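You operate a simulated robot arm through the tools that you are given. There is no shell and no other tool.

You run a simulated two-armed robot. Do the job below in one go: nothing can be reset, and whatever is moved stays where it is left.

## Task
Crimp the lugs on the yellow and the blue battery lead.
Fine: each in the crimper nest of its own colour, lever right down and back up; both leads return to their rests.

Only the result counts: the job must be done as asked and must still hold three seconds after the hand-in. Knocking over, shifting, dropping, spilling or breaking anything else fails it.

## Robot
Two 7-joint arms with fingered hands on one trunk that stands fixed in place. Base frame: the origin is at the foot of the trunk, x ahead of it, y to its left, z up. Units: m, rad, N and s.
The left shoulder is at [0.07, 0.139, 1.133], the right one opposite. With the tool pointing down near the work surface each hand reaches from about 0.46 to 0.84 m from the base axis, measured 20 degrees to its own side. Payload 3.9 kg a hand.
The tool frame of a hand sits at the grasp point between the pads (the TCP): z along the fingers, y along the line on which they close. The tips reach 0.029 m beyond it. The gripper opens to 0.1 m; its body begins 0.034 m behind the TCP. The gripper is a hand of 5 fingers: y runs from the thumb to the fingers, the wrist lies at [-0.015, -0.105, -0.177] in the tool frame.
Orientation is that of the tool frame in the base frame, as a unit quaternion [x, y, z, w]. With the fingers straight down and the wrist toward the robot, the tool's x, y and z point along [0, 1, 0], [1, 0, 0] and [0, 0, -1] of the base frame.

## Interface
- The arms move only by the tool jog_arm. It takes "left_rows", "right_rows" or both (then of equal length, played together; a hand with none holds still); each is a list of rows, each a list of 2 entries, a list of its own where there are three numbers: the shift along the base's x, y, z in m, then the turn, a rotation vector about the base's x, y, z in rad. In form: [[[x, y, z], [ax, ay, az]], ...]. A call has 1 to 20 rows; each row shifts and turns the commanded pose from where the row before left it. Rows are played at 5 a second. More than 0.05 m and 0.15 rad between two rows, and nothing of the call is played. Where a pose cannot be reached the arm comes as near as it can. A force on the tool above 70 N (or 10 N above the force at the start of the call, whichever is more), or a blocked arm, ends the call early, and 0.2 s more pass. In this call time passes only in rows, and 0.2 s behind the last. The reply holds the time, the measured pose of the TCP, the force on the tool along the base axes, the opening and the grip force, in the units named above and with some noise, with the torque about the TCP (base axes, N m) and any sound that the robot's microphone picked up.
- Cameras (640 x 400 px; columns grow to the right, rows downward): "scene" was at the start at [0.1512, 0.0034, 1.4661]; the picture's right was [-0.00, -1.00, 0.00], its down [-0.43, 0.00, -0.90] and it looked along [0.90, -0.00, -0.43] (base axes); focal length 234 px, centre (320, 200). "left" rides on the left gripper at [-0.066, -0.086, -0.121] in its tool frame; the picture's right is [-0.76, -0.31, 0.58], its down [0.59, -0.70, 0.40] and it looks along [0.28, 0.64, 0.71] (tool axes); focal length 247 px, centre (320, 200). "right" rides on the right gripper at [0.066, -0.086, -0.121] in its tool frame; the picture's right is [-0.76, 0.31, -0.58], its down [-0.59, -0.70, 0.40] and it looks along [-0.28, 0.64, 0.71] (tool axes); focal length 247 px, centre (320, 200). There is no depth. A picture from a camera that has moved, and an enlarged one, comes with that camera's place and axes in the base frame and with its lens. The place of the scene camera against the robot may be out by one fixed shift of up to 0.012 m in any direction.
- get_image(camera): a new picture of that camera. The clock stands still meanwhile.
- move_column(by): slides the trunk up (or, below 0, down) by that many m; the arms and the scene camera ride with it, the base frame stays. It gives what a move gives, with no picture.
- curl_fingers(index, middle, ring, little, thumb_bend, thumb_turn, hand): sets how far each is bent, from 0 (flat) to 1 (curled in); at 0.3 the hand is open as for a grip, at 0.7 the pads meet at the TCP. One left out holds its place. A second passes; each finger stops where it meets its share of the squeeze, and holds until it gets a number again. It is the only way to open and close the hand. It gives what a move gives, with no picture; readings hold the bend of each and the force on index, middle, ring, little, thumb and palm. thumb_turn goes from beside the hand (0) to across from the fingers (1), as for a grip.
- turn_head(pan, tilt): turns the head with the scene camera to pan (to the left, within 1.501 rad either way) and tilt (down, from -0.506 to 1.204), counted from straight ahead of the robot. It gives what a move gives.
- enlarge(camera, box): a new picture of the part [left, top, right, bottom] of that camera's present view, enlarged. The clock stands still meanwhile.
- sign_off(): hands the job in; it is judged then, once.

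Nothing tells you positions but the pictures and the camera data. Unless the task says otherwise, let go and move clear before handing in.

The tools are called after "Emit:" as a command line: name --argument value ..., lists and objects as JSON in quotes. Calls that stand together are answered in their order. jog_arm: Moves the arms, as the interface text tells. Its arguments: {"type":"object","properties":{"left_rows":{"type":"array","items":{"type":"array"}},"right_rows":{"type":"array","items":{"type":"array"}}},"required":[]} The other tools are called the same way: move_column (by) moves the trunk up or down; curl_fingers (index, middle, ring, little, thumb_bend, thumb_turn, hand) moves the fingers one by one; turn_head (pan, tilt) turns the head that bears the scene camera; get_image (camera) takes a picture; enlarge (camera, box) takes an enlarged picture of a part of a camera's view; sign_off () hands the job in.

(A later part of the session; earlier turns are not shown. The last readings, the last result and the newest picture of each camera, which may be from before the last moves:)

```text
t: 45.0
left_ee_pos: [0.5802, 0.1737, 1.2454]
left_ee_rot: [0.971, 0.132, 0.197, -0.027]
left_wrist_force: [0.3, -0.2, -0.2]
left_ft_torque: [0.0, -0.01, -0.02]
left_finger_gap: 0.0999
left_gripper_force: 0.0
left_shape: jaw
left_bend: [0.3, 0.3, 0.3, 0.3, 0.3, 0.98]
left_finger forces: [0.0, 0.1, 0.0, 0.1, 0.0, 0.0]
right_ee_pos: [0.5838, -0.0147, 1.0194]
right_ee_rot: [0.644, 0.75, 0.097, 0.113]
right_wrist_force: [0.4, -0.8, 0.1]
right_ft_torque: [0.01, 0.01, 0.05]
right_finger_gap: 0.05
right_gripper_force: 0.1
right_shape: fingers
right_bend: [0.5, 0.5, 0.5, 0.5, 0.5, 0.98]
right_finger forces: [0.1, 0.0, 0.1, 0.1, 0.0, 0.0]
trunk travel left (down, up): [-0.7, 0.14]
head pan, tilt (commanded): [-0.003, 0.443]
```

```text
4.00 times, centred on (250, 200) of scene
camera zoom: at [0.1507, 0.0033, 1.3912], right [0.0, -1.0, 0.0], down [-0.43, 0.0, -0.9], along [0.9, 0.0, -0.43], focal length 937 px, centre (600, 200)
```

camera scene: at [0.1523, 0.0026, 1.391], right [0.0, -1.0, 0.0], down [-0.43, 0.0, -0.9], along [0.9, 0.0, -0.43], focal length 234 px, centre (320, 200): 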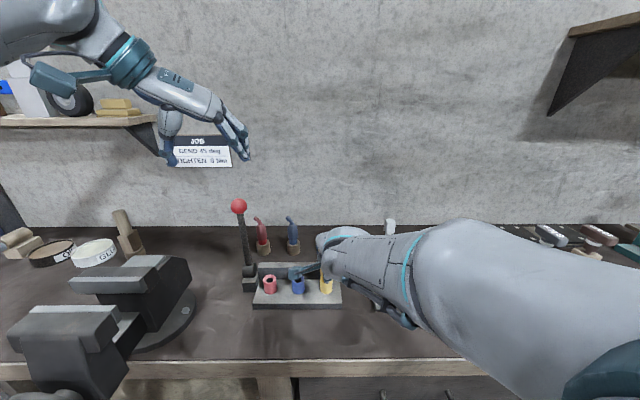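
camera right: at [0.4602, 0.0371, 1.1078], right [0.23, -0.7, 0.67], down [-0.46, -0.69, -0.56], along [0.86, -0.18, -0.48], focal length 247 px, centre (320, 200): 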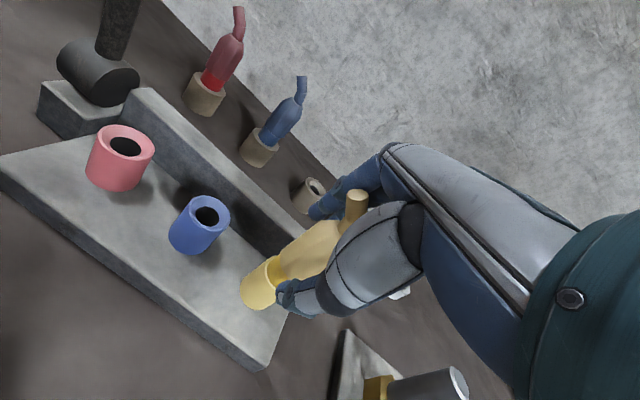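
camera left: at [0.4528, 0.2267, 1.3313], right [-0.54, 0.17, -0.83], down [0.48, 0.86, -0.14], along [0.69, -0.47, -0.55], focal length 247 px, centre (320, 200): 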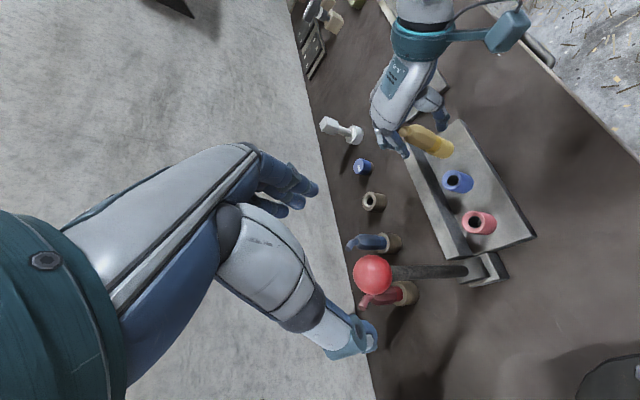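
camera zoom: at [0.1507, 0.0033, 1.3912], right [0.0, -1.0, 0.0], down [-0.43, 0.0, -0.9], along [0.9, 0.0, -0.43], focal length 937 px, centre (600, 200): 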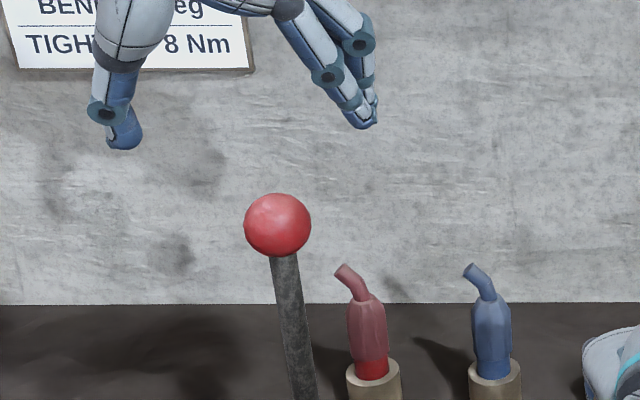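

The ball is at about (0.624, 0.1845, 1.150), radius ~18 mm. I'll advance along the finger direction most of the way and check that it enters between thumb and fingers.

Emit:
jog_arm --left_rows '[[[0.0147, 0.0027, -0.0238], [0, 0, 0]], [[0.0097, 0.0027, -0.0238], [0, 0, 0]], [[0.0097, 0.0027, -0.0238], [0, 0, 0]], [[0, 0, 0], [0, 0, 0]]]'

Emit:
get_image --camera "left"

Emit:
enlarge --camera "scene" --box '[170, 150, 330, 250]'

```text
t: 46.0
left_ee_pos: [0.6136, 0.1831, 1.1735]
left_ee_rot: [0.971, 0.131, 0.198, -0.027]
left_wrist_force: [0.1, 0.3, 0.0]
left_ft_torque: [0.0, -0.02, 0.03]
left_finger_gap: 0.0996
left_gripper_force: 0.1
left_shape: jaw
left_bend: [0.3, 0.3, 0.3, 0.3, 0.3, 0.98]
left_finger forces: [0.0, 0.0, 0.0, 0.0, 0.0, 0.1]
right_ee_pos: [0.5841, -0.0147, 1.0203]
right_ee_rot: [0.644, 0.75, 0.096, 0.114]
right_wrist_force: [0.2, -0.7, 0.5]
right_ft_torque: [-0.02, -0.02, 0.03]
right_finger_gap: 0.0498
right_gripper_force: 0.0
right_shape: fingers
right_bend: [0.5, 0.5, 0.5, 0.5, 0.5, 0.98]
right_finger forces: [0.0, 0.0, 0.1, 0.0, 0.1, 0.0]
trunk travel left (down, up): [-0.7, 0.14]
head pan, tilt (commanded): [-0.003, 0.443]
```

```text
taken
camera left: at [0.4873, 0.2359, 1.2596], right [-0.54, 0.17, -0.83], down [0.48, 0.86, -0.14], along [0.69, -0.47, -0.55], focal length 247 px, centre (320, 200)
```

left: 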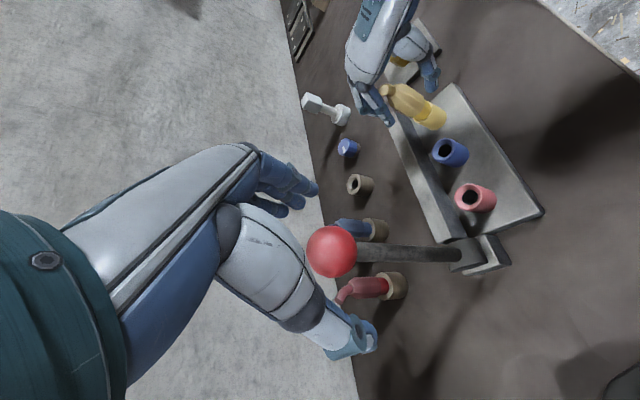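

```text
4.00 times, centred on (250, 200) of scene
camera zoom: at [0.1507, 0.0033, 1.3912], right [0.0, -1.0, 0.0], down [-0.43, 0.0, -0.9], along [0.9, 0.0, -0.43], focal length 937 px, centre (600, 200)
```

zoom: 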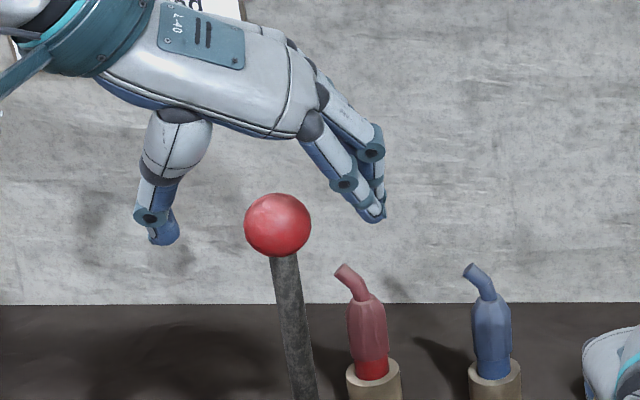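

The ball is lined up, about 2 cm further along. I'll move onto it so its centre sits at the grasp point.

Emit:
jog_arm --left_rows '[[[0.005, 0.001, -0.011], [0, 0, 0]], [[0.004, 0.001, -0.01], [0, 0, 0]], [[0, 0, 0], [0, 0, 0]]]'

Emit:
get_image --camera "left"

Emit:
enlarge --camera "scene" --box '[170, 150, 330, 250]'

```text
t: 46.8
left_ee_pos: [0.6224, 0.1855, 1.1533]
left_ee_rot: [0.971, 0.132, 0.196, -0.026]
left_wrist_force: [0.1, -0.4, 0.5]
left_ft_torque: [-0.02, -0.02, -0.03]
left_finger_gap: 0.0996
left_gripper_force: 0.0
left_shape: jaw
left_bend: [0.3, 0.3, 0.3, 0.3, 0.3, 0.98]
left_finger forces: [0.1, 0.1, 0.0, 0.0, 0.1, 0.0]
right_ee_pos: [0.5839, -0.0158, 1.0205]
right_ee_rot: [0.645, 0.75, 0.098, 0.114]
right_wrist_force: [0.2, 0.3, 0.4]
right_ft_torque: [-0.02, -0.01, -0.02]
right_finger_gap: 0.0497
right_gripper_force: 0.3
right_shape: fingers
right_bend: [0.5, 0.5, 0.5, 0.5, 0.5, 0.98]
right_finger forces: [0.1, 0.0, 0.0, 0.0, 0.0, 0.0]
trunk travel left (down, up): [-0.7, 0.14]
head pan, tilt (commanded): [-0.003, 0.443]
```

```text
taken
camera left: at [0.4962, 0.2379, 1.2388], right [-0.54, 0.17, -0.83], down [0.48, 0.86, -0.14], along [0.69, -0.47, -0.55], focal length 247 px, centre (320, 200)
```

left: 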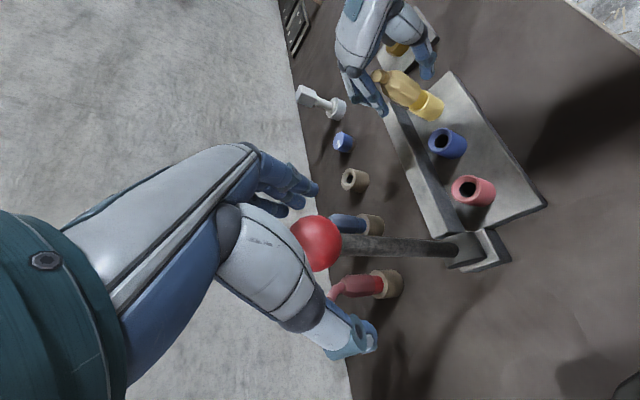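

```text
4.00 times, centred on (250, 200) of scene
camera zoom: at [0.1512, 0.0033, 1.3911], right [0.0, -1.0, 0.0], down [-0.43, 0.0, -0.9], along [0.9, 0.0, -0.43], focal length 937 px, centre (600, 200)
```

zoom: 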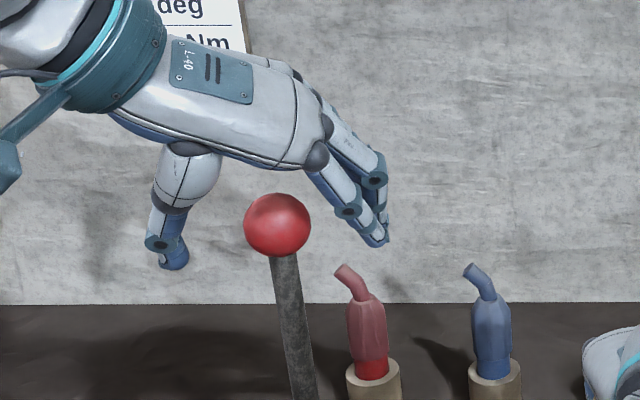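

The ball is at the grasp point between thumb and fingers. I'll close index, middle and thumb gently, leaving the other two fingers open and out of the lever's way.

Emit:
curl_fingers --hand "left" --index 0.6 --middle 0.6 --thumb_bend 0.6

Emit:
get_image --camera "left"

Emit:
enlarge --camera "scene" --box '[170, 150, 330, 250]'

```text
t: 47.8
left_ee_pos: [0.6235, 0.1829, 1.1531]
left_ee_rot: [0.971, 0.133, 0.197, -0.026]
left_wrist_force: [0.3, -3.3, -1.8]
left_ft_torque: [0.0, 0.02, 0.01]
left_finger_gap: 0.0287
left_gripper_force: 1.7
left_shape: fingers
left_bend: [0.57, 0.6, 0.3, 0.3, 0.6, 0.98]
left_finger forces: [3.5, 0.0, 0.0, 0.0, 0.0, 0.1]
right_ee_pos: [0.5844, -0.0165, 1.0191]
right_ee_rot: [0.644, 0.75, 0.098, 0.112]
right_wrist_force: [-0.3, 1.7, 0.4]
right_ft_torque: [0.0, 0.01, 0.0]
right_finger_gap: 0.0497
right_gripper_force: 0.1
right_shape: fingers
right_bend: [0.5, 0.5, 0.5, 0.5, 0.5, 0.98]
right_finger forces: [0.2, 0.1, 0.0, 0.0, 0.0, 0.0]
trunk travel left (down, up): [-0.7, 0.14]
head pan, tilt (commanded): [-0.003, 0.443]
```

```text
taken
camera left: at [0.4964, 0.2369, 1.239], right [-0.54, 0.17, -0.83], down [0.48, 0.86, -0.14], along [0.69, -0.47, -0.55], focal length 247 px, centre (320, 200)
```

left: 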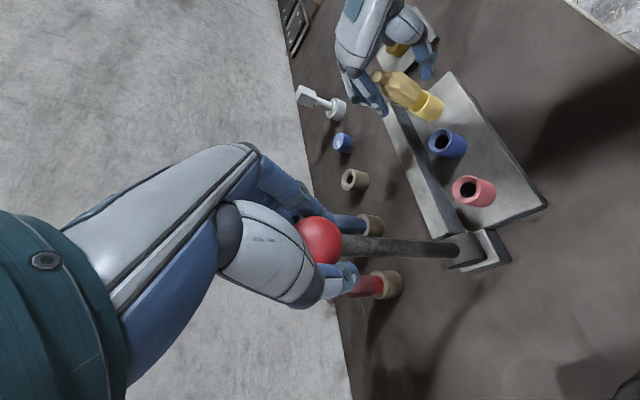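

```text
4.00 times, centred on (250, 200) of scene
camera zoom: at [0.1515, 0.0025, 1.3911], right [0.0, -1.0, 0.0], down [-0.43, 0.0, -0.9], along [0.9, 0.0, -0.43], focal length 937 px, centre (600, 200)
```

zoom: 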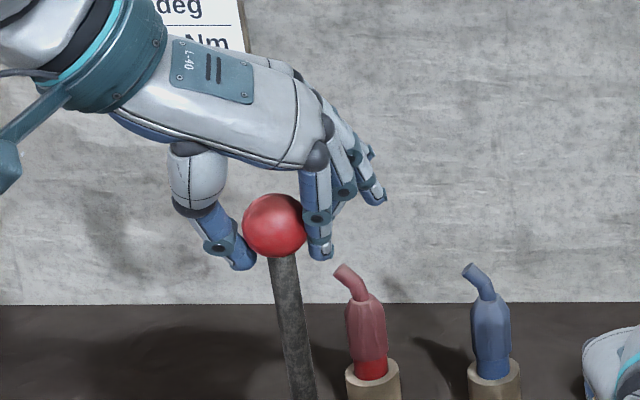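

Index touches first and the ball sits slightly toward the index side. I'll open a touch, shift the hand about 8 mm toward the robot and 3 mm right, then close again.

Emit:
curl_fingers --hand "left" --index 0.48 --middle 0.48 --thumb_bend 0.48

Emit:
jog_arm --left_rows '[[[-0.008, -0.0035, -0.002], [0, 0, 0]], [[0, 0, 0], [0, 0, 0]]]'

Emit:
curl_fingers --hand "left" --index 0.62 --middle 0.62 --thumb_bend 0.62

Emit:
get_image --camera "left"

Emit:
enlarge --camera "scene" --box '[170, 150, 330, 250]'

```text
t: 48.8
left_ee_pos: [0.6235, 0.1846, 1.1537]
left_ee_rot: [0.971, 0.132, 0.197, -0.026]
left_wrist_force: [-0.3, -0.1, -0.4]
left_ft_torque: [0.03, -0.01, 0.03]
left_finger_gap: 0.0546
left_gripper_force: 0.1
left_shape: fingers
left_bend: [0.48, 0.48, 0.3, 0.3, 0.48, 0.98]
left_finger forces: [0.0, 0.0, 0.0, 0.0, 0.0, 0.0]
right_ee_pos: [0.5845, -0.0143, 1.0201]
right_ee_rot: [0.644, 0.75, 0.098, 0.114]
right_wrist_force: [0.0, 0.1, 0.1]
right_ft_torque: [0.0, 0.01, -0.02]
right_finger_gap: 0.0496
right_gripper_force: 0.0
right_shape: fingers
right_bend: [0.5, 0.5, 0.5, 0.5, 0.5, 0.98]
right_finger forces: [0.0, 0.1, 0.0, 0.1, 0.1, 0.1]
trunk travel left (down, up): [-0.7, 0.14]
head pan, tilt (commanded): [-0.003, 0.443]
```

```text
t: 49.4
left_ee_pos: [0.6151, 0.182, 1.1506]
left_ee_rot: [0.971, 0.133, 0.196, -0.027]
left_wrist_force: [-1.2, -0.1, 0.0]
left_ft_torque: [-0.01, 0.02, -0.02]
left_finger_gap: 0.0548
left_gripper_force: 0.1
left_shape: fingers
left_bend: [0.48, 0.48, 0.3, 0.3, 0.48, 0.98]
left_finger forces: [0.0, 0.0, 0.0, 0.1, 0.0, 0.0]
right_ee_pos: [0.585, -0.0144, 1.019]
right_ee_rot: [0.644, 0.75, 0.098, 0.115]
right_wrist_force: [0.6, 0.7, -0.1]
right_ft_torque: [-0.02, 0.03, -0.01]
right_finger_gap: 0.0496
right_gripper_force: 0.0
right_shape: fingers
right_bend: [0.5, 0.5, 0.5, 0.5, 0.5, 0.98]
right_finger forces: [0.1, 0.0, 0.0, 0.1, 0.1, 0.0]
trunk travel left (down, up): [-0.7, 0.14]
head pan, tilt (commanded): [-0.003, 0.443]
```

```text
t: 50.4
left_ee_pos: [0.6149, 0.1807, 1.1498]
left_ee_rot: [0.971, 0.132, 0.196, -0.027]
left_wrist_force: [-0.1, -1.7, -0.2]
left_ft_torque: [-0.06, -0.01, -0.01]
left_finger_gap: 0.0215
left_gripper_force: 0.9
left_shape: fingers
left_bend: [0.62, 0.61, 0.3, 0.3, 0.62, 0.98]
left_finger forces: [0.6, 0.8, 0.0, 0.0, 0.0, 0.0]
right_ee_pos: [0.5851, -0.0147, 1.0201]
right_ee_rot: [0.644, 0.75, 0.098, 0.114]
right_wrist_force: [-0.1, 0.5, 0.0]
right_ft_torque: [0.0, -0.02, -0.01]
right_finger_gap: 0.0496
right_gripper_force: 0.8
right_shape: fingers
right_bend: [0.5, 0.5, 0.5, 0.5, 0.5, 0.98]
right_finger forces: [0.1, 0.0, 0.0, 0.0, 0.0, 0.0]
trunk travel left (down, up): [-0.7, 0.14]
head pan, tilt (commanded): [-0.003, 0.443]
```

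```text
taken
camera left: at [0.4882, 0.2339, 1.2364], right [-0.54, 0.17, -0.83], down [0.48, 0.86, -0.14], along [0.69, -0.47, -0.55], focal length 247 px, centre (320, 200)
```

left: 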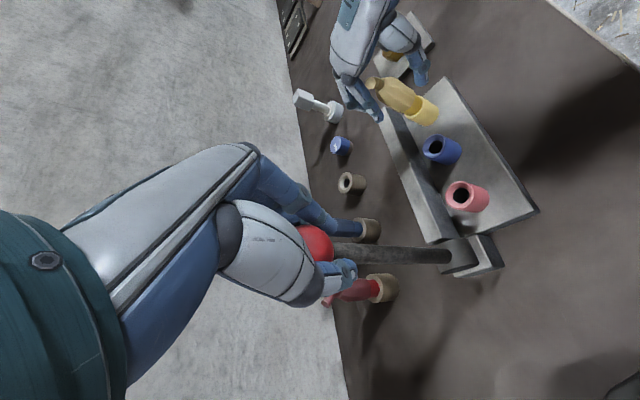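

```text
4.00 times, centred on (250, 200) of scene
camera zoom: at [0.1513, 0.0031, 1.3911], right [0.0, -1.0, 0.0], down [-0.43, 0.0, -0.9], along [0.9, 0.0, -0.43], focal length 937 px, centre (600, 200)
```

zoom: 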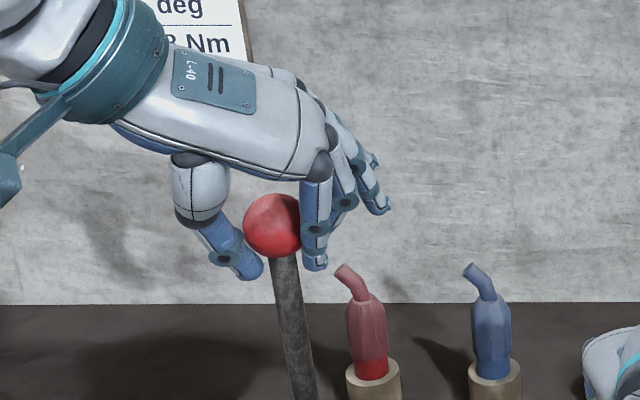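

Both index and middle touch now. Closing further for a firm pinch on the ball.

Emit:
curl_fingers --hand "left" --index 0.7 --middle 0.7 --thumb_bend 0.75

Emit:
get_image --camera "left"

Emit:
enlarge --camera "scene" --box '[170, 150, 330, 250]'

```text
t: 51.4
left_ee_pos: [0.615, 0.181, 1.1491]
left_ee_rot: [0.971, 0.132, 0.197, -0.027]
left_wrist_force: [-0.4, -5.0, -5.5]
left_ft_torque: [-0.07, 0.01, -0.09]
left_finger_gap: 0.0108
left_gripper_force: 8.7
left_shape: fingers
left_bend: [0.65, 0.64, 0.3, 0.3, 0.65, 0.96]
left_finger forces: [5.5, 5.6, 0.0, 0.0, 7.2, 0.0]
right_ee_pos: [0.5852, -0.0148, 1.0191]
right_ee_rot: [0.644, 0.75, 0.098, 0.112]
right_wrist_force: [0.8, 0.3, -0.6]
right_ft_torque: [0.02, 0.02, -0.02]
right_finger_gap: 0.0497
right_gripper_force: 0.3
right_shape: fingers
right_bend: [0.5, 0.5, 0.5, 0.5, 0.5, 0.98]
right_finger forces: [0.1, 0.0, 0.1, 0.1, 0.0, 0.0]
trunk travel left (down, up): [-0.7, 0.14]
head pan, tilt (commanded): [-0.003, 0.443]
```

```text
taken
camera left: at [0.4888, 0.233, 1.2361], right [-0.54, 0.17, -0.83], down [0.48, 0.86, -0.14], along [0.69, -0.47, -0.55], focal length 247 px, centre (320, 200)
```

left: 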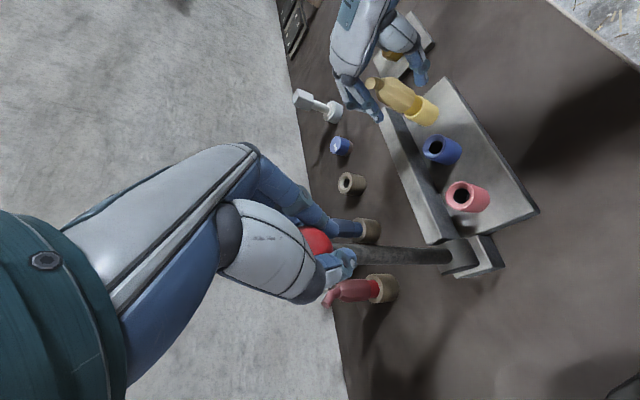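

```text
4.00 times, centred on (250, 200) of scene
camera zoom: at [0.152, 0.0023, 1.391], right [0.0, -1.0, 0.0], down [-0.43, 0.0, -0.9], along [0.9, 0.0, -0.43], focal length 937 px, centre (600, 200)
```

zoom: 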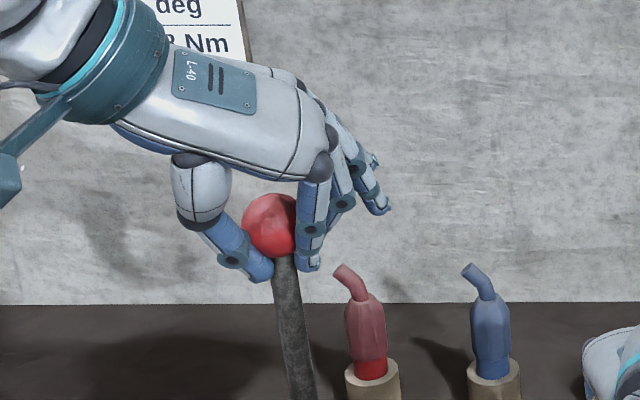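

Firm three-point grip on the ball (5.5, 5.6 and 7.2 N). I'll try a small pull toward the robot to feel the lever.

Emit:
jog_arm --left_rows '[[[-0.01, 0, -0.0005], [0, 0, 0]], [[-0.01, 0, -0.001], [0, 0, 0]]]'

Emit:
enlarge --camera "scene" --box '[170, 150, 330, 250]'

Emit:
get_image --camera "right"

```text
t: 52.0
left_ee_pos: [0.5963, 0.1793, 1.1465]
left_ee_rot: [0.971, 0.131, 0.197, -0.027]
left_wrist_force: [1.1, -3.8, -4.4]
left_ft_torque: [-0.07, -0.01, -0.11]
left_finger_gap: 0.0095
left_gripper_force: 8.9
left_shape: fingers
left_bend: [0.65, 0.64, 0.3, 0.3, 0.67, 0.96]
left_finger forces: [4.7, 5.3, 0.0, 0.0, 7.0, 0.1]
right_ee_pos: [0.5857, -0.0143, 1.0195]
right_ee_rot: [0.644, 0.75, 0.097, 0.112]
right_wrist_force: [0.1, -0.3, -0.5]
right_ft_torque: [0.0, -0.03, -0.03]
right_finger_gap: 0.0495
right_gripper_force: 0.1
right_shape: fingers
right_bend: [0.5, 0.5, 0.5, 0.5, 0.5, 0.98]
right_finger forces: [0.0, 0.0, 0.1, 0.1, 0.0, 0.0]
trunk travel left (down, up): [-0.7, 0.14]
head pan, tilt (commanded): [-0.003, 0.443]
```

```text
4.00 times, centred on (250, 200) of scene
camera zoom: at [0.1526, 0.0027, 1.3909], right [0.0, -1.0, 0.0], down [-0.43, 0.0, -0.9], along [0.9, 0.0, -0.43], focal length 937 px, centre (600, 200)
```

zoom: 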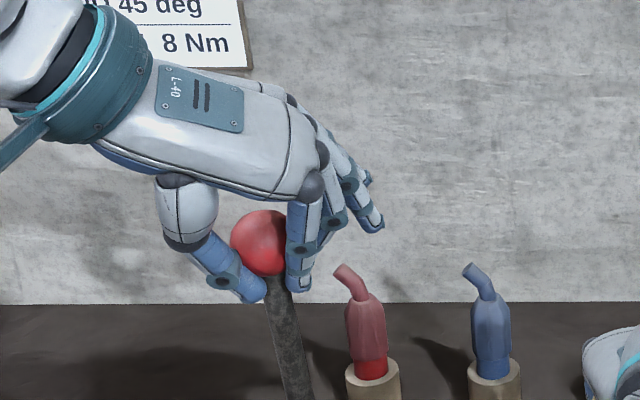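

```text
taken
camera right: at [0.4603, 0.0372, 1.1077], right [0.23, -0.7, 0.67], down [-0.46, -0.69, -0.56], along [0.86, -0.18, -0.48], focal length 247 px, centre (320, 200)
```

right: 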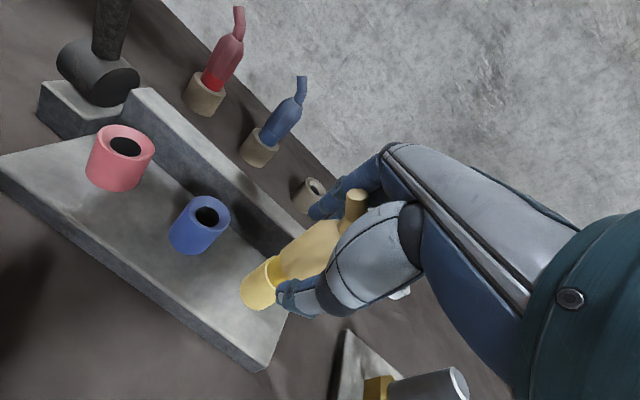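

The lever follows easily toward the robot with only ~1 N. I'll follow its arc in stages, with the hand slowly un-tilting.

Emit:
jog_arm --left_rows '[[[-0.0189, 0.0005, -0.0028], [-0.0118, 0.0429, 0]], [[-0.0125, 0.0003, -0.003], [-0.006, 0.0215, 0]], [[-0.0125, 0.0003, -0.004], [-0.006, 0.0215, 0]], [[-0.012, 0.0003, -0.005], [-0.006, 0.0215, 0]], [[-0.012, 0.0003, -0.0058], [-0.006, 0.0215, 0]]]'

Emit:
get_image --camera "left"

Emit:
enlarge --camera "scene" --box '[170, 170, 330, 270]'

```text
t: 53.2
left_ee_pos: [0.5282, 0.1819, 1.1287]
left_ee_rot: [0.982, 0.134, 0.131, -0.019]
left_wrist_force: [3.1, -8.1, -3.2]
left_ft_torque: [-0.04, -0.04, -0.04]
left_finger_gap: 0.0
left_gripper_force: 6.4
left_shape: fingers
left_bend: [0.67, 0.64, 0.3, 0.3, 0.73, 0.96]
left_finger forces: [2.7, 7.0, 0.0, 0.0, 3.0, 0.0]
right_ee_pos: [0.5846, -0.0166, 1.0188]
right_ee_rot: [0.643, 0.751, 0.098, 0.113]
right_wrist_force: [0.4, 0.3, 0.2]
right_ft_torque: [0.0, 0.01, -0.02]
right_finger_gap: 0.0495
right_gripper_force: 0.1
right_shape: fingers
right_bend: [0.5, 0.5, 0.5, 0.5, 0.5, 0.98]
right_finger forces: [0.1, 0.0, 0.1, 0.0, 0.0, 0.1]
trunk travel left (down, up): [-0.7, 0.14]
head pan, tilt (commanded): [-0.003, 0.443]
```

```text
taken
camera left: at [0.4129, 0.2372, 1.2281], right [-0.64, 0.14, -0.76], down [0.46, 0.86, -0.23], along [0.62, -0.49, -0.61], focal length 247 px, centre (320, 200)
```

left: 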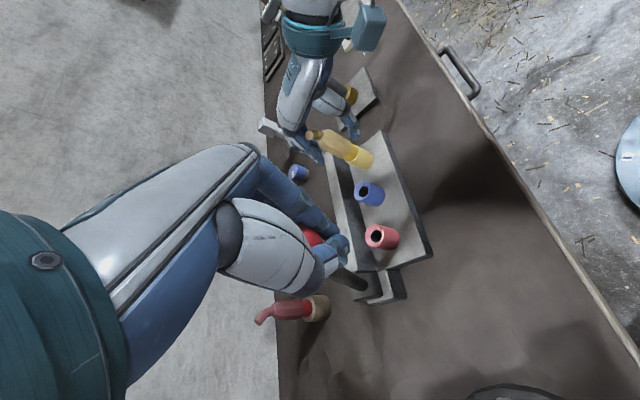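

```text
4.00 times, centred on (250, 220) of scene
camera zoom: at [0.1524, 0.0015, 1.391], right [0.0, -1.0, 0.0], down [-0.43, 0.0, -0.9], along [0.9, 0.0, -0.43], focal length 937 px, centre (600, 120)
```

zoom: 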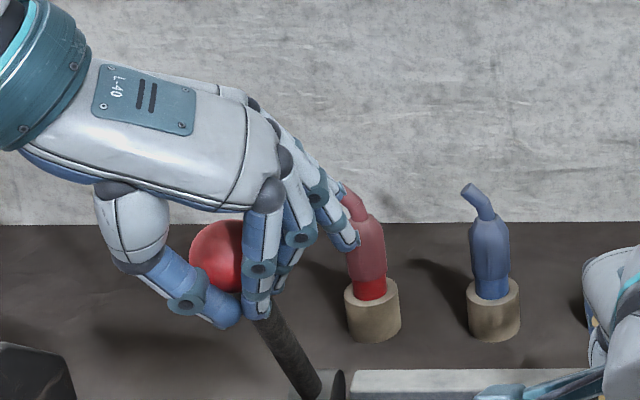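

The lever is coming along; the fingers and thumb now hook around the shaft just under the ball. Continuing along the arc.

Emit:
jog_arm --left_rows '[[[-0.011, 0.0003, -0.007], [-0.006, 0.0215, 0]], [[-0.0109, 0.0003, -0.0072], [-0.006, 0.0215, 0]], [[-0.01, 0.0003, -0.0085], [-0.006, 0.0215, 0]], [[-0.0095, 0.0003, -0.0088], [-0.006, 0.0215, 0]]]'

Emit:
enlarge --camera "scene" --box '[170, 190, 330, 290]'

Emit:
get_image --camera "right"

```text
t: 54.2
left_ee_pos: [0.4848, 0.1854, 1.098]
left_ee_rot: [0.987, 0.135, 0.088, -0.012]
left_wrist_force: [0.5, 0.1, -0.8]
left_ft_torque: [0.02, 0.03, -0.01]
left_finger_gap: 0.0003
left_gripper_force: 0.8
left_shape: fingers
left_bend: [0.68, 0.69, 0.3, 0.3, 0.74, 0.97]
left_finger forces: [0.1, 1.1, 0.0, 0.0, 0.0, 0.0]
right_ee_pos: [0.5845, -0.014, 1.0203]
right_ee_rot: [0.644, 0.75, 0.097, 0.114]
right_wrist_force: [-0.1, 0.6, -0.5]
right_ft_torque: [-0.02, -0.02, -0.01]
right_finger_gap: 0.0496
right_gripper_force: 0.1
right_shape: fingers
right_bend: [0.5, 0.5, 0.5, 0.5, 0.5, 0.98]
right_finger forces: [0.1, 0.0, 0.1, 0.0, 0.0, 0.0]
trunk travel left (down, up): [-0.7, 0.14]
head pan, tilt (commanded): [-0.003, 0.443]
```

```text
4.00 times, centred on (250, 240) of scene
camera zoom: at [0.1509, 0.004, 1.3912], right [0.0, -1.0, 0.0], down [-0.43, 0.0, -0.9], along [0.9, 0.0, -0.43], focal length 937 px, centre (600, 40)
```

zoom: 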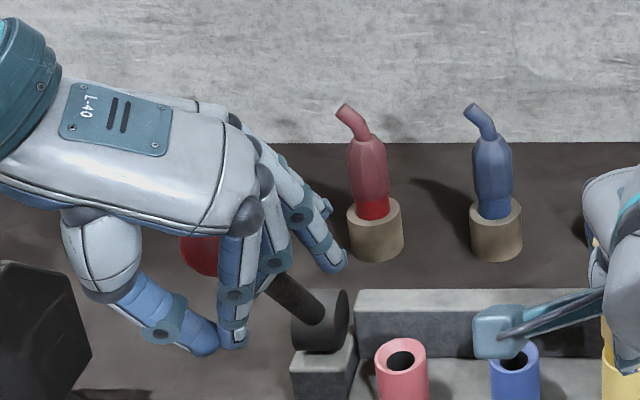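

```text
taken
camera right: at [0.459, 0.0383, 1.1083], right [0.23, -0.7, 0.68], down [-0.46, -0.69, -0.56], along [0.86, -0.18, -0.48], focal length 247 px, centre (320, 200)
```

right: 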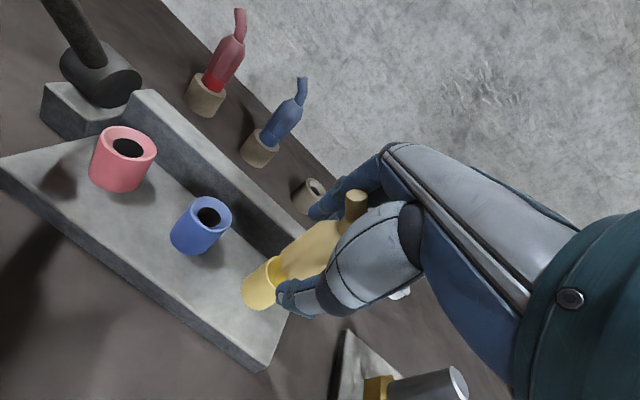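

The hand has closed nearly empty: the ball may have slipped out toward the far side. I'll look from the left camera.

Emit:
get_image --camera "left"

Emit:
get_image --camera "scene"

```text
taken
camera left: at [0.3787, 0.2428, 1.2054], right [-0.7, 0.12, -0.7], down [0.44, 0.85, -0.29], along [0.56, -0.51, -0.65], focal length 247 px, centre (320, 200)
```

left: 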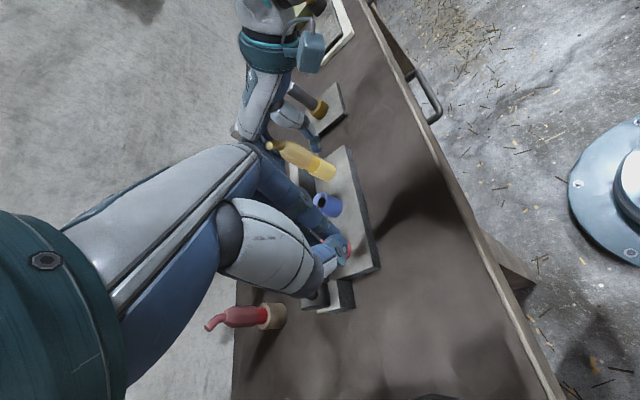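

```text
taken
camera scene: at [0.1509, 0.004, 1.3912], right [0.0, -1.0, 0.0], down [-0.43, 0.0, -0.9], along [0.9, 0.0, -0.43], focal length 234 px, centre (320, 200)
```

scene: 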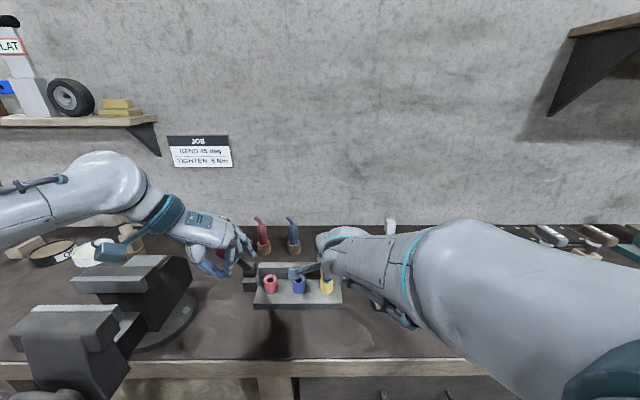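

The ball lies inside the hand between palm and curled fingers, at about 45° of lever travel. The palm can push it down from here, so I'll follow the arc downward in small steps, watching the force.

Emit:
jog_arm --left_rows '[[[-0.009, 0, -0.013], [-0.01, 0.037, 0]], [[-0.009, 0, -0.014], [-0.01, 0.037, 0]], [[-0.007, 0, -0.012], [-0.01, 0.037, 0]]]'

Emit:
enlarge --camera "scene" --box '[170, 200, 330, 300]'

Emit:
get_image --camera "right"

```text
t: 55.0
left_ee_pos: [0.4601, 0.1805, 1.061]
left_ee_rot: [0.991, 0.133, 0.033, -0.005]
left_wrist_force: [-2.3, -8.4, 13.4]
left_ft_torque: [0.3, -0.77, -0.47]
left_finger_gap: 0.0001
left_gripper_force: 6.6
left_shape: fingers
left_bend: [0.68, 0.7, 0.3, 0.28, 0.74, 0.97]
left_finger forces: [0.0, 0.0, 0.1, 13.5, 0.0, 0.0]
right_ee_pos: [0.5824, -0.0165, 1.0213]
right_ee_rot: [0.645, 0.75, 0.098, 0.114]
right_wrist_force: [0.6, -0.5, 0.3]
right_ft_torque: [-0.02, 0.0, -0.02]
right_finger_gap: 0.0496
right_gripper_force: 0.0
right_shape: fingers
right_bend: [0.5, 0.5, 0.5, 0.5, 0.5, 0.98]
right_finger forces: [0.1, 0.1, 0.0, 0.0, 0.0, 0.1]
trunk travel left (down, up): [-0.7, 0.14]
head pan, tilt (commanded): [-0.003, 0.443]
```

```text
4.00 times, centred on (250, 250) of scene
camera zoom: at [0.149, 0.0006, 1.3916], right [0.0, -1.0, 0.0], down [-0.43, 0.0, -0.9], along [0.9, 0.0, -0.43], focal length 937 px, centre (600, 0)
```

zoom: 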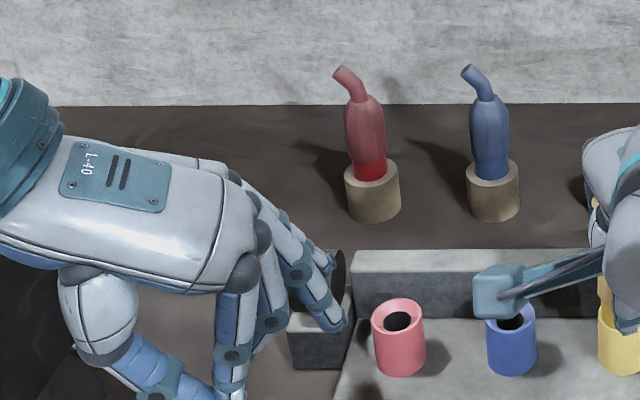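

```text
taken
camera right: at [0.4575, 0.0355, 1.1093], right [0.23, -0.7, 0.67], down [-0.46, -0.69, -0.56], along [0.86, -0.18, -0.48], focal length 247 px, centre (320, 200)
```

right: 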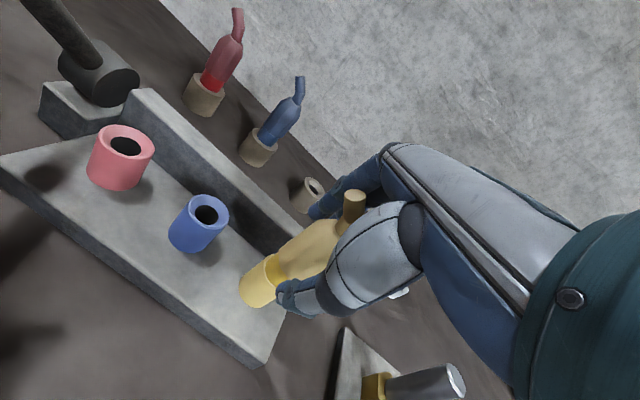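

The open little finger has touched the crimper's pivot block (13 N), so I must back off at once. I'll raise slightly, then open the grip and lift clear to rethink with a closed fist.

Emit:
jog_arm --left_rows '[[[0, 0, 0.006], [0, 0, 0]], [[0.0, 0, 0.006], [0, 0, 0]]]'

Emit:
curl_fingers --hand "left" --index 0.3 --middle 0.3 --thumb_bend 0.3

Emit:
get_image --camera "left"

Emit:
enlarge --camera "scene" --box '[170, 200, 330, 300]'

```text
t: 55.6
left_ee_pos: [0.46, 0.1842, 1.0703]
left_ee_rot: [0.99, 0.135, 0.03, -0.005]
left_wrist_force: [0.1, -0.4, -0.2]
left_ft_torque: [0.0, 0.0, -0.01]
left_finger_gap: 0.0
left_gripper_force: 0.0
left_shape: fingers
left_bend: [0.68, 0.7, 0.3, 0.3, 0.74, 0.97]
left_finger forces: [0.0, 0.0, 0.0, 0.1, 0.1, 0.1]
right_ee_pos: [0.5854, -0.0133, 1.0205]
right_ee_rot: [0.644, 0.75, 0.097, 0.114]
right_wrist_force: [-0.3, 0.7, 0.1]
right_ft_torque: [0.02, -0.01, -0.02]
right_finger_gap: 0.0495
right_gripper_force: 0.1
right_shape: fingers
right_bend: [0.5, 0.5, 0.5, 0.5, 0.5, 0.98]
right_finger forces: [0.1, 0.0, 0.0, 0.0, 0.1, 0.0]
trunk travel left (down, up): [-0.7, 0.14]
head pan, tilt (commanded): [-0.003, 0.443]
```

```text
t: 56.6
left_ee_pos: [0.4602, 0.1839, 1.0705]
left_ee_rot: [0.99, 0.135, 0.031, -0.005]
left_wrist_force: [-0.5, -0.4, 0.1]
left_ft_torque: [0.01, -0.03, 0.0]
left_finger_gap: 0.0982
left_gripper_force: 0.0
left_shape: fingers
left_bend: [0.3, 0.3, 0.3, 0.3, 0.3, 0.97]
left_finger forces: [0.1, 0.0, 0.0, 0.0, 0.0, 0.1]
right_ee_pos: [0.5844, -0.0155, 1.02]
right_ee_rot: [0.645, 0.75, 0.097, 0.114]
right_wrist_force: [-0.2, 1.1, -1.2]
right_ft_torque: [-0.01, -0.01, -0.04]
right_finger_gap: 0.0497
right_gripper_force: 0.0
right_shape: fingers
right_bend: [0.5, 0.5, 0.5, 0.5, 0.5, 0.98]
right_finger forces: [0.1, 0.0, 0.0, 0.0, 0.0, 0.0]
trunk travel left (down, up): [-0.7, 0.14]
head pan, tilt (commanded): [-0.003, 0.443]
```

```text
taken
camera left: at [0.3664, 0.2456, 1.1877], right [-0.78, 0.1, -0.62], down [0.4, 0.84, -0.36], along [0.49, -0.53, -0.69], focal length 247 px, centre (320, 200)
```

left: 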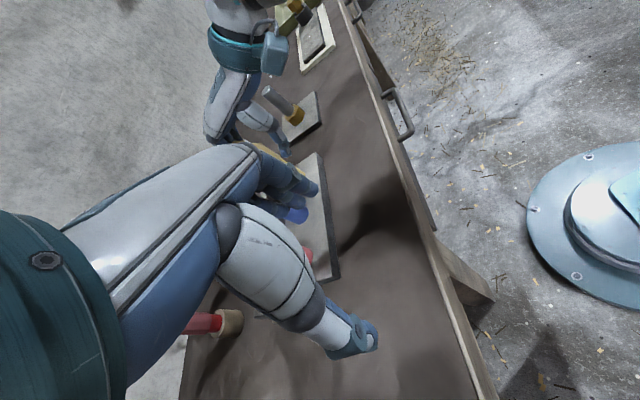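

```text
4.00 times, centred on (250, 250) of scene
camera zoom: at [0.1512, 0.0034, 1.3911], right [0.0, -1.0, 0.0], down [-0.43, 0.0, -0.9], along [0.9, 0.0, -0.43], focal length 937 px, centre (600, 0)
```

zoom: 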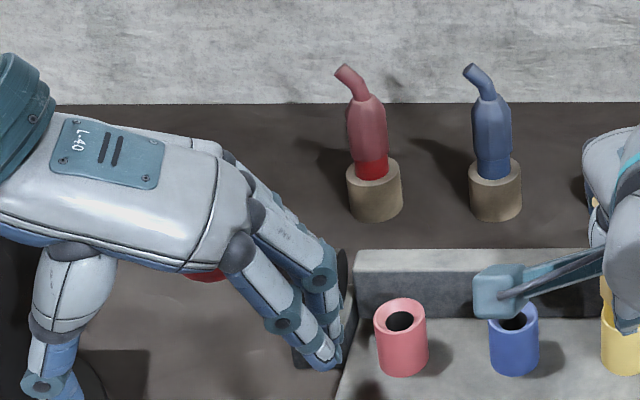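

The ball is visible under the palm at about (0.486, 0.185, 1.094), and the lever stays where it's put. I'll raise the hand off it, make a fist, and press the ball down from above.

Emit:
jog_arm --left_rows '[[[-0.005, 0, 0.025], [0, 0, 0]], [[0, 0, 0.025], [0, 0, 0]], [[0.01, 0, 0.025], [0, 0, 0]]]'

Emit:
curl_fingers --hand "left" --index 1.0 --middle 1.0 --ring 1.0 --little 1.0 --thumb_bend 0.8

Emit:
get_image --camera "left"

Emit:
enlarge --camera "scene" --box '[130, 180, 330, 305]'

```text
t: 57.4
left_ee_pos: [0.4657, 0.1826, 1.1445]
left_ee_rot: [0.99, 0.135, 0.031, -0.005]
left_wrist_force: [1.1, 0.0, -0.2]
left_ft_torque: [0.06, -0.01, -0.01]
left_finger_gap: 0.0985
left_gripper_force: 0.1
left_shape: fingers
left_bend: [0.3, 0.3, 0.3, 0.3, 0.3, 0.98]
left_finger forces: [0.0, 0.0, 0.1, 0.0, 0.0, 0.0]
right_ee_pos: [0.5848, -0.0148, 1.0196]
right_ee_rot: [0.644, 0.75, 0.099, 0.113]
right_wrist_force: [0.5, -0.6, -0.2]
right_ft_torque: [-0.01, -0.01, 0.04]
right_finger_gap: 0.0497
right_gripper_force: 0.1
right_shape: fingers
right_bend: [0.5, 0.5, 0.5, 0.5, 0.5, 0.98]
right_finger forces: [0.1, 0.0, 0.1, 0.0, 0.0, 0.0]
trunk travel left (down, up): [-0.7, 0.14]
head pan, tilt (commanded): [-0.003, 0.443]
```

```text
t: 58.4
left_ee_pos: [0.4658, 0.1827, 1.145]
left_ee_rot: [0.991, 0.134, 0.031, -0.004]
left_wrist_force: [-0.4, 0.4, 0.5]
left_ft_torque: [0.02, 0.03, 0.0]
left_finger_gap: 0.0
left_gripper_force: 0.0
left_shape: fingers
left_bend: [0.81, 1.0, 1.0, 1.0, 0.74, 0.97]
left_finger forces: [0.0, 0.0, 0.0, 0.0, 0.0, 0.1]
right_ee_pos: [0.5843, -0.0146, 1.0201]
right_ee_rot: [0.644, 0.75, 0.098, 0.114]
right_wrist_force: [-0.3, 0.6, 0.0]
right_ft_torque: [-0.01, -0.01, 0.0]
right_finger_gap: 0.0499
right_gripper_force: 0.1
right_shape: fingers
right_bend: [0.5, 0.5, 0.5, 0.5, 0.5, 0.98]
right_finger forces: [0.1, 0.1, 0.0, 0.0, 0.0, 0.0]
trunk travel left (down, up): [-0.7, 0.14]
head pan, tilt (commanded): [-0.003, 0.443]
```

```text
taken
camera left: at [0.3718, 0.2445, 1.2615], right [-0.78, 0.1, -0.62], down [0.4, 0.84, -0.36], along [0.49, -0.53, -0.69], focal length 247 px, centre (320, 200)
```

left: 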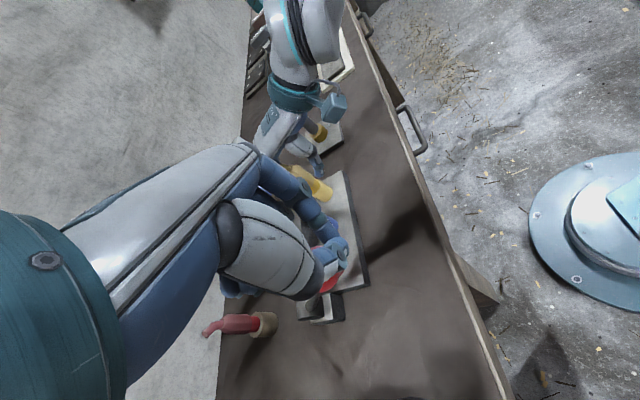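

```text
3.20 times, centred on (230, 242) of scene
camera zoom: at [0.1513, 0.0033, 1.3911], right [0.0, -1.0, 0.0], down [-0.43, 0.0, -0.9], along [0.9, 0.0, -0.43], focal length 750 px, centre (608, 64)
```

zoom: 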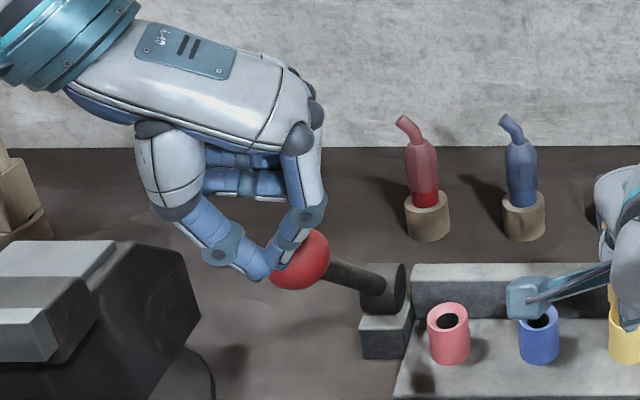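

The index is blocked by the thumb; I'll open the thumb out of the way and curl the index fully to make a clean fist.

Emit:
curl_fingers --hand "left" --thumb_bend 0.2

Emit:
curl_fingers --hand "left" --index 1.0

Emit:
get_image --camera "left"

Emit:
enlarge --camera "scene" --box '[130, 180, 330, 305]'

```text
t: 59.4
left_ee_pos: [0.4649, 0.1822, 1.1449]
left_ee_rot: [0.99, 0.135, 0.032, -0.005]
left_wrist_force: [-0.3, 0.0, 0.5]
left_ft_torque: [0.0, 0.01, 0.01]
left_finger_gap: 0.0499
left_gripper_force: 0.1
left_shape: fingers
left_bend: [1.0, 1.0, 1.0, 1.0, 0.2, 0.97]
left_finger forces: [0.1, 0.1, 0.1, 0.1, 0.0, 0.1]
right_ee_pos: [0.5844, -0.0145, 1.02]
right_ee_rot: [0.645, 0.75, 0.096, 0.114]
right_wrist_force: [0.4, 0.1, 0.2]
right_ft_torque: [0.01, 0.02, -0.02]
right_finger_gap: 0.0496
right_gripper_force: 0.0
right_shape: fingers
right_bend: [0.5, 0.5, 0.5, 0.5, 0.5, 0.98]
right_finger forces: [0.1, 0.0, 0.0, 0.0, 0.0, 0.1]
trunk travel left (down, up): [-0.7, 0.14]
head pan, tilt (commanded): [-0.003, 0.443]
```

```text
t: 60.4
left_ee_pos: [0.4661, 0.1829, 1.1447]
left_ee_rot: [0.99, 0.134, 0.031, -0.005]
left_wrist_force: [-0.1, -0.2, 0.0]
left_ft_torque: [0.0, 0.04, -0.02]
left_finger_gap: 0.0498
left_gripper_force: 0.1
left_shape: fingers
left_bend: [1.0, 1.0, 1.0, 1.0, 0.2, 0.97]
left_finger forces: [0.1, 0.0, 0.0, 0.0, 0.0, 0.0]
right_ee_pos: [0.5851, -0.0141, 1.0201]
right_ee_rot: [0.644, 0.75, 0.097, 0.113]
right_wrist_force: [-0.3, 0.2, 0.0]
right_ft_torque: [0.02, 0.0, 0.01]
right_finger_gap: 0.0498
right_gripper_force: 0.1
right_shape: fingers
right_bend: [0.5, 0.5, 0.5, 0.5, 0.5, 0.98]
right_finger forces: [0.1, 0.0, 0.0, 0.0, 0.1, 0.1]
trunk travel left (down, up): [-0.7, 0.14]
head pan, tilt (commanded): [-0.003, 0.443]
```

```text
taken
camera left: at [0.3718, 0.2446, 1.2615], right [-0.78, 0.1, -0.62], down [0.4, 0.84, -0.36], along [0.49, -0.53, -0.69], focal length 247 px, centre (320, 200)
```

left: 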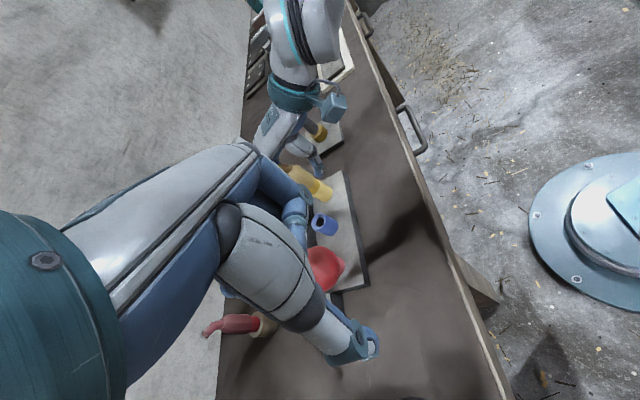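

```text
3.20 times, centred on (230, 242) of scene
camera zoom: at [0.1512, 0.0034, 1.3911], right [0.0, -1.0, 0.0], down [-0.43, 0.0, -0.9], along [0.9, 0.0, -0.43], focal length 750 px, centre (608, 64)
```

zoom: 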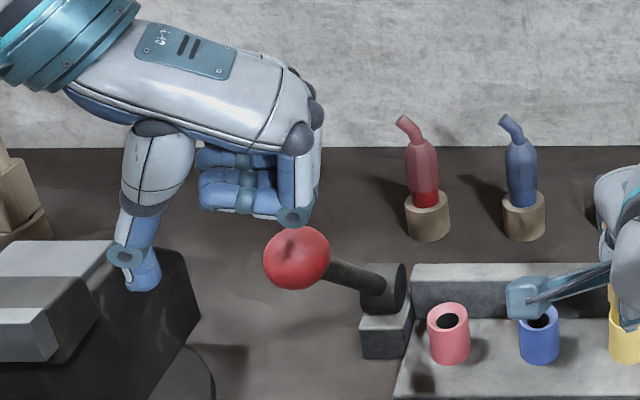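

A clean fist hangs above the ball, which is at about (0.493, 0.185, 1.10). I'll move it over the ball and lower onto it, watching the force.

Emit:
jog_arm --left_rows '[[[0.015, 0.001, 0], [0, 0, 0]], [[0.005, 0, -0.015], [0, 0, 0]], [[0, 0, -0.015], [0, 0, 0]]]'

Emit:
enlarge --camera "scene" --box '[130, 180, 330, 305]'

Emit:
get_image --camera "left"

```text
t: 61.2
left_ee_pos: [0.485, 0.1844, 1.1142]
left_ee_rot: [0.99, 0.135, 0.031, -0.004]
left_wrist_force: [-0.4, -0.5, 0.3]
left_ft_torque: [0.01, 0.0, -0.03]
left_finger_gap: 0.0501
left_gripper_force: 0.0
left_shape: fingers
left_bend: [1.0, 1.0, 1.0, 1.0, 0.2, 0.98]
left_finger forces: [0.0, 0.0, 0.1, 0.1, 0.1, 0.1]
right_ee_pos: [0.5847, -0.0139, 1.0202]
right_ee_rot: [0.644, 0.75, 0.097, 0.115]
right_wrist_force: [-0.6, -0.3, 0.6]
right_ft_torque: [0.01, 0.02, 0.0]
right_finger_gap: 0.0495
right_gripper_force: 0.0
right_shape: fingers
right_bend: [0.5, 0.5, 0.5, 0.5, 0.5, 0.98]
right_finger forces: [0.1, 0.0, 0.0, 0.1, 0.0, 0.1]
trunk travel left (down, up): [-0.7, 0.14]
head pan, tilt (commanded): [-0.003, 0.443]
```

```text
3.20 times, centred on (230, 242) of scene
camera zoom: at [0.1514, 0.0035, 1.3911], right [0.0, -1.0, 0.0], down [-0.43, 0.0, -0.9], along [0.9, 0.0, -0.43], focal length 750 px, centre (608, 64)
```

zoom: 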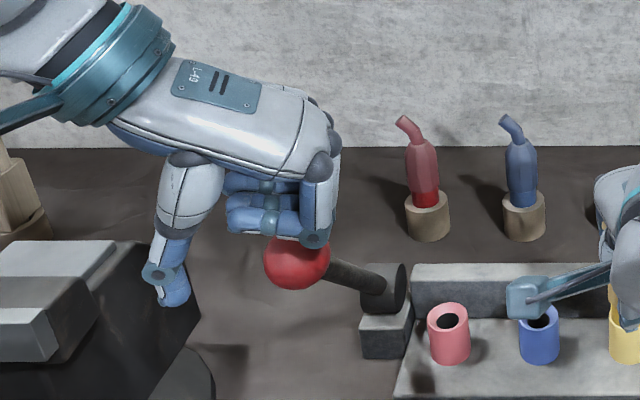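

```text
taken
camera left: at [0.3919, 0.2462, 1.2322], right [-0.78, 0.1, -0.62], down [0.4, 0.84, -0.36], along [0.49, -0.53, -0.69], focal length 247 px, centre (320, 200)
```

left: 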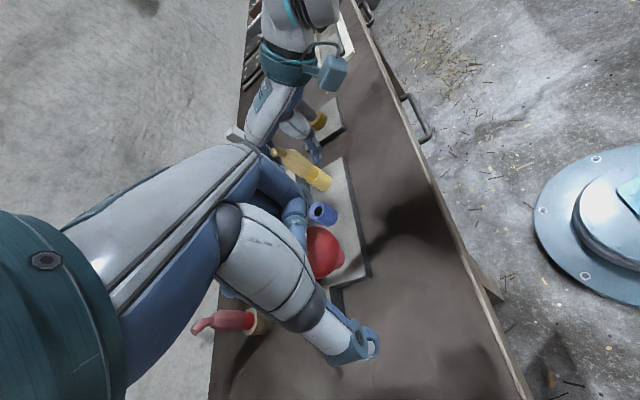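

The fist is just above the ball. I'll centre it 8 mm to the right and press down along the arc.

Emit:
jog_arm --left_rows '[[[0, -0.008, 0], [0, 0, 0]], [[-0.005, 0, -0.012], [0, 0, 0]], [[-0.009, 0, -0.012], [0, 0, 0]], [[-0.009, 0, -0.012], [0, 0, 0]]]'

Emit:
enlarge --camera "scene" --box '[130, 190, 330, 315]'

Emit:
get_image --camera "right"

```text
t: 62.2
left_ee_pos: [0.4594, 0.1749, 1.0824]
left_ee_rot: [0.99, 0.135, 0.033, -0.004]
left_wrist_force: [-5.5, -3.2, 13.1]
left_ft_torque: [0.09, -0.34, -0.04]
left_finger_gap: 0.0503
left_gripper_force: 7.5
left_shape: fingers
left_bend: [1.0, 1.0, 1.0, 1.0, 0.2, 0.98]
left_finger forces: [0.0, 4.6, 9.7, 0.1, 0.0, 0.0]
right_ee_pos: [0.5826, -0.0148, 1.0229]
right_ee_rot: [0.644, 0.75, 0.099, 0.112]
right_wrist_force: [0.5, 0.8, -0.3]
right_ft_torque: [-0.01, 0.01, 0.0]
right_finger_gap: 0.0497
right_gripper_force: 0.0
right_shape: fingers
right_bend: [0.5, 0.5, 0.5, 0.5, 0.5, 0.98]
right_finger forces: [0.1, 0.0, 0.0, 0.1, 0.0, 0.0]
trunk travel left (down, up): [-0.7, 0.14]
head pan, tilt (commanded): [-0.003, 0.443]
```

```text
3.20 times, centred on (230, 252) of scene
camera zoom: at [0.1482, 0.0022, 1.3916], right [0.0, -1.0, 0.0], down [-0.43, 0.0, -0.9], along [0.9, 0.0, -0.43], focal length 750 px, centre (608, 32)
```

zoom: 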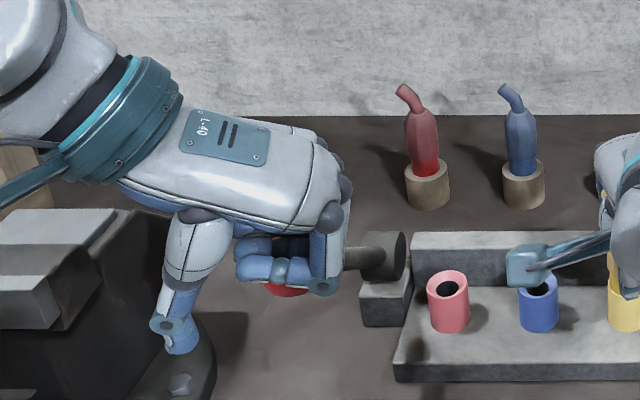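

```text
taken
camera right: at [0.4569, 0.0368, 1.1094], right [0.23, -0.7, 0.67], down [-0.46, -0.69, -0.56], along [0.86, -0.18, -0.48], focal length 247 px, centre (320, 200)
```

right: 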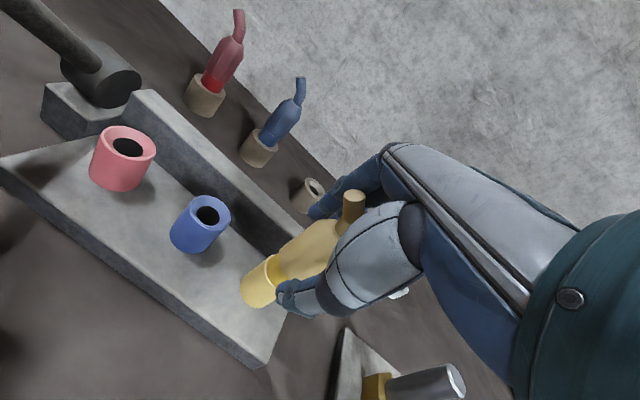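

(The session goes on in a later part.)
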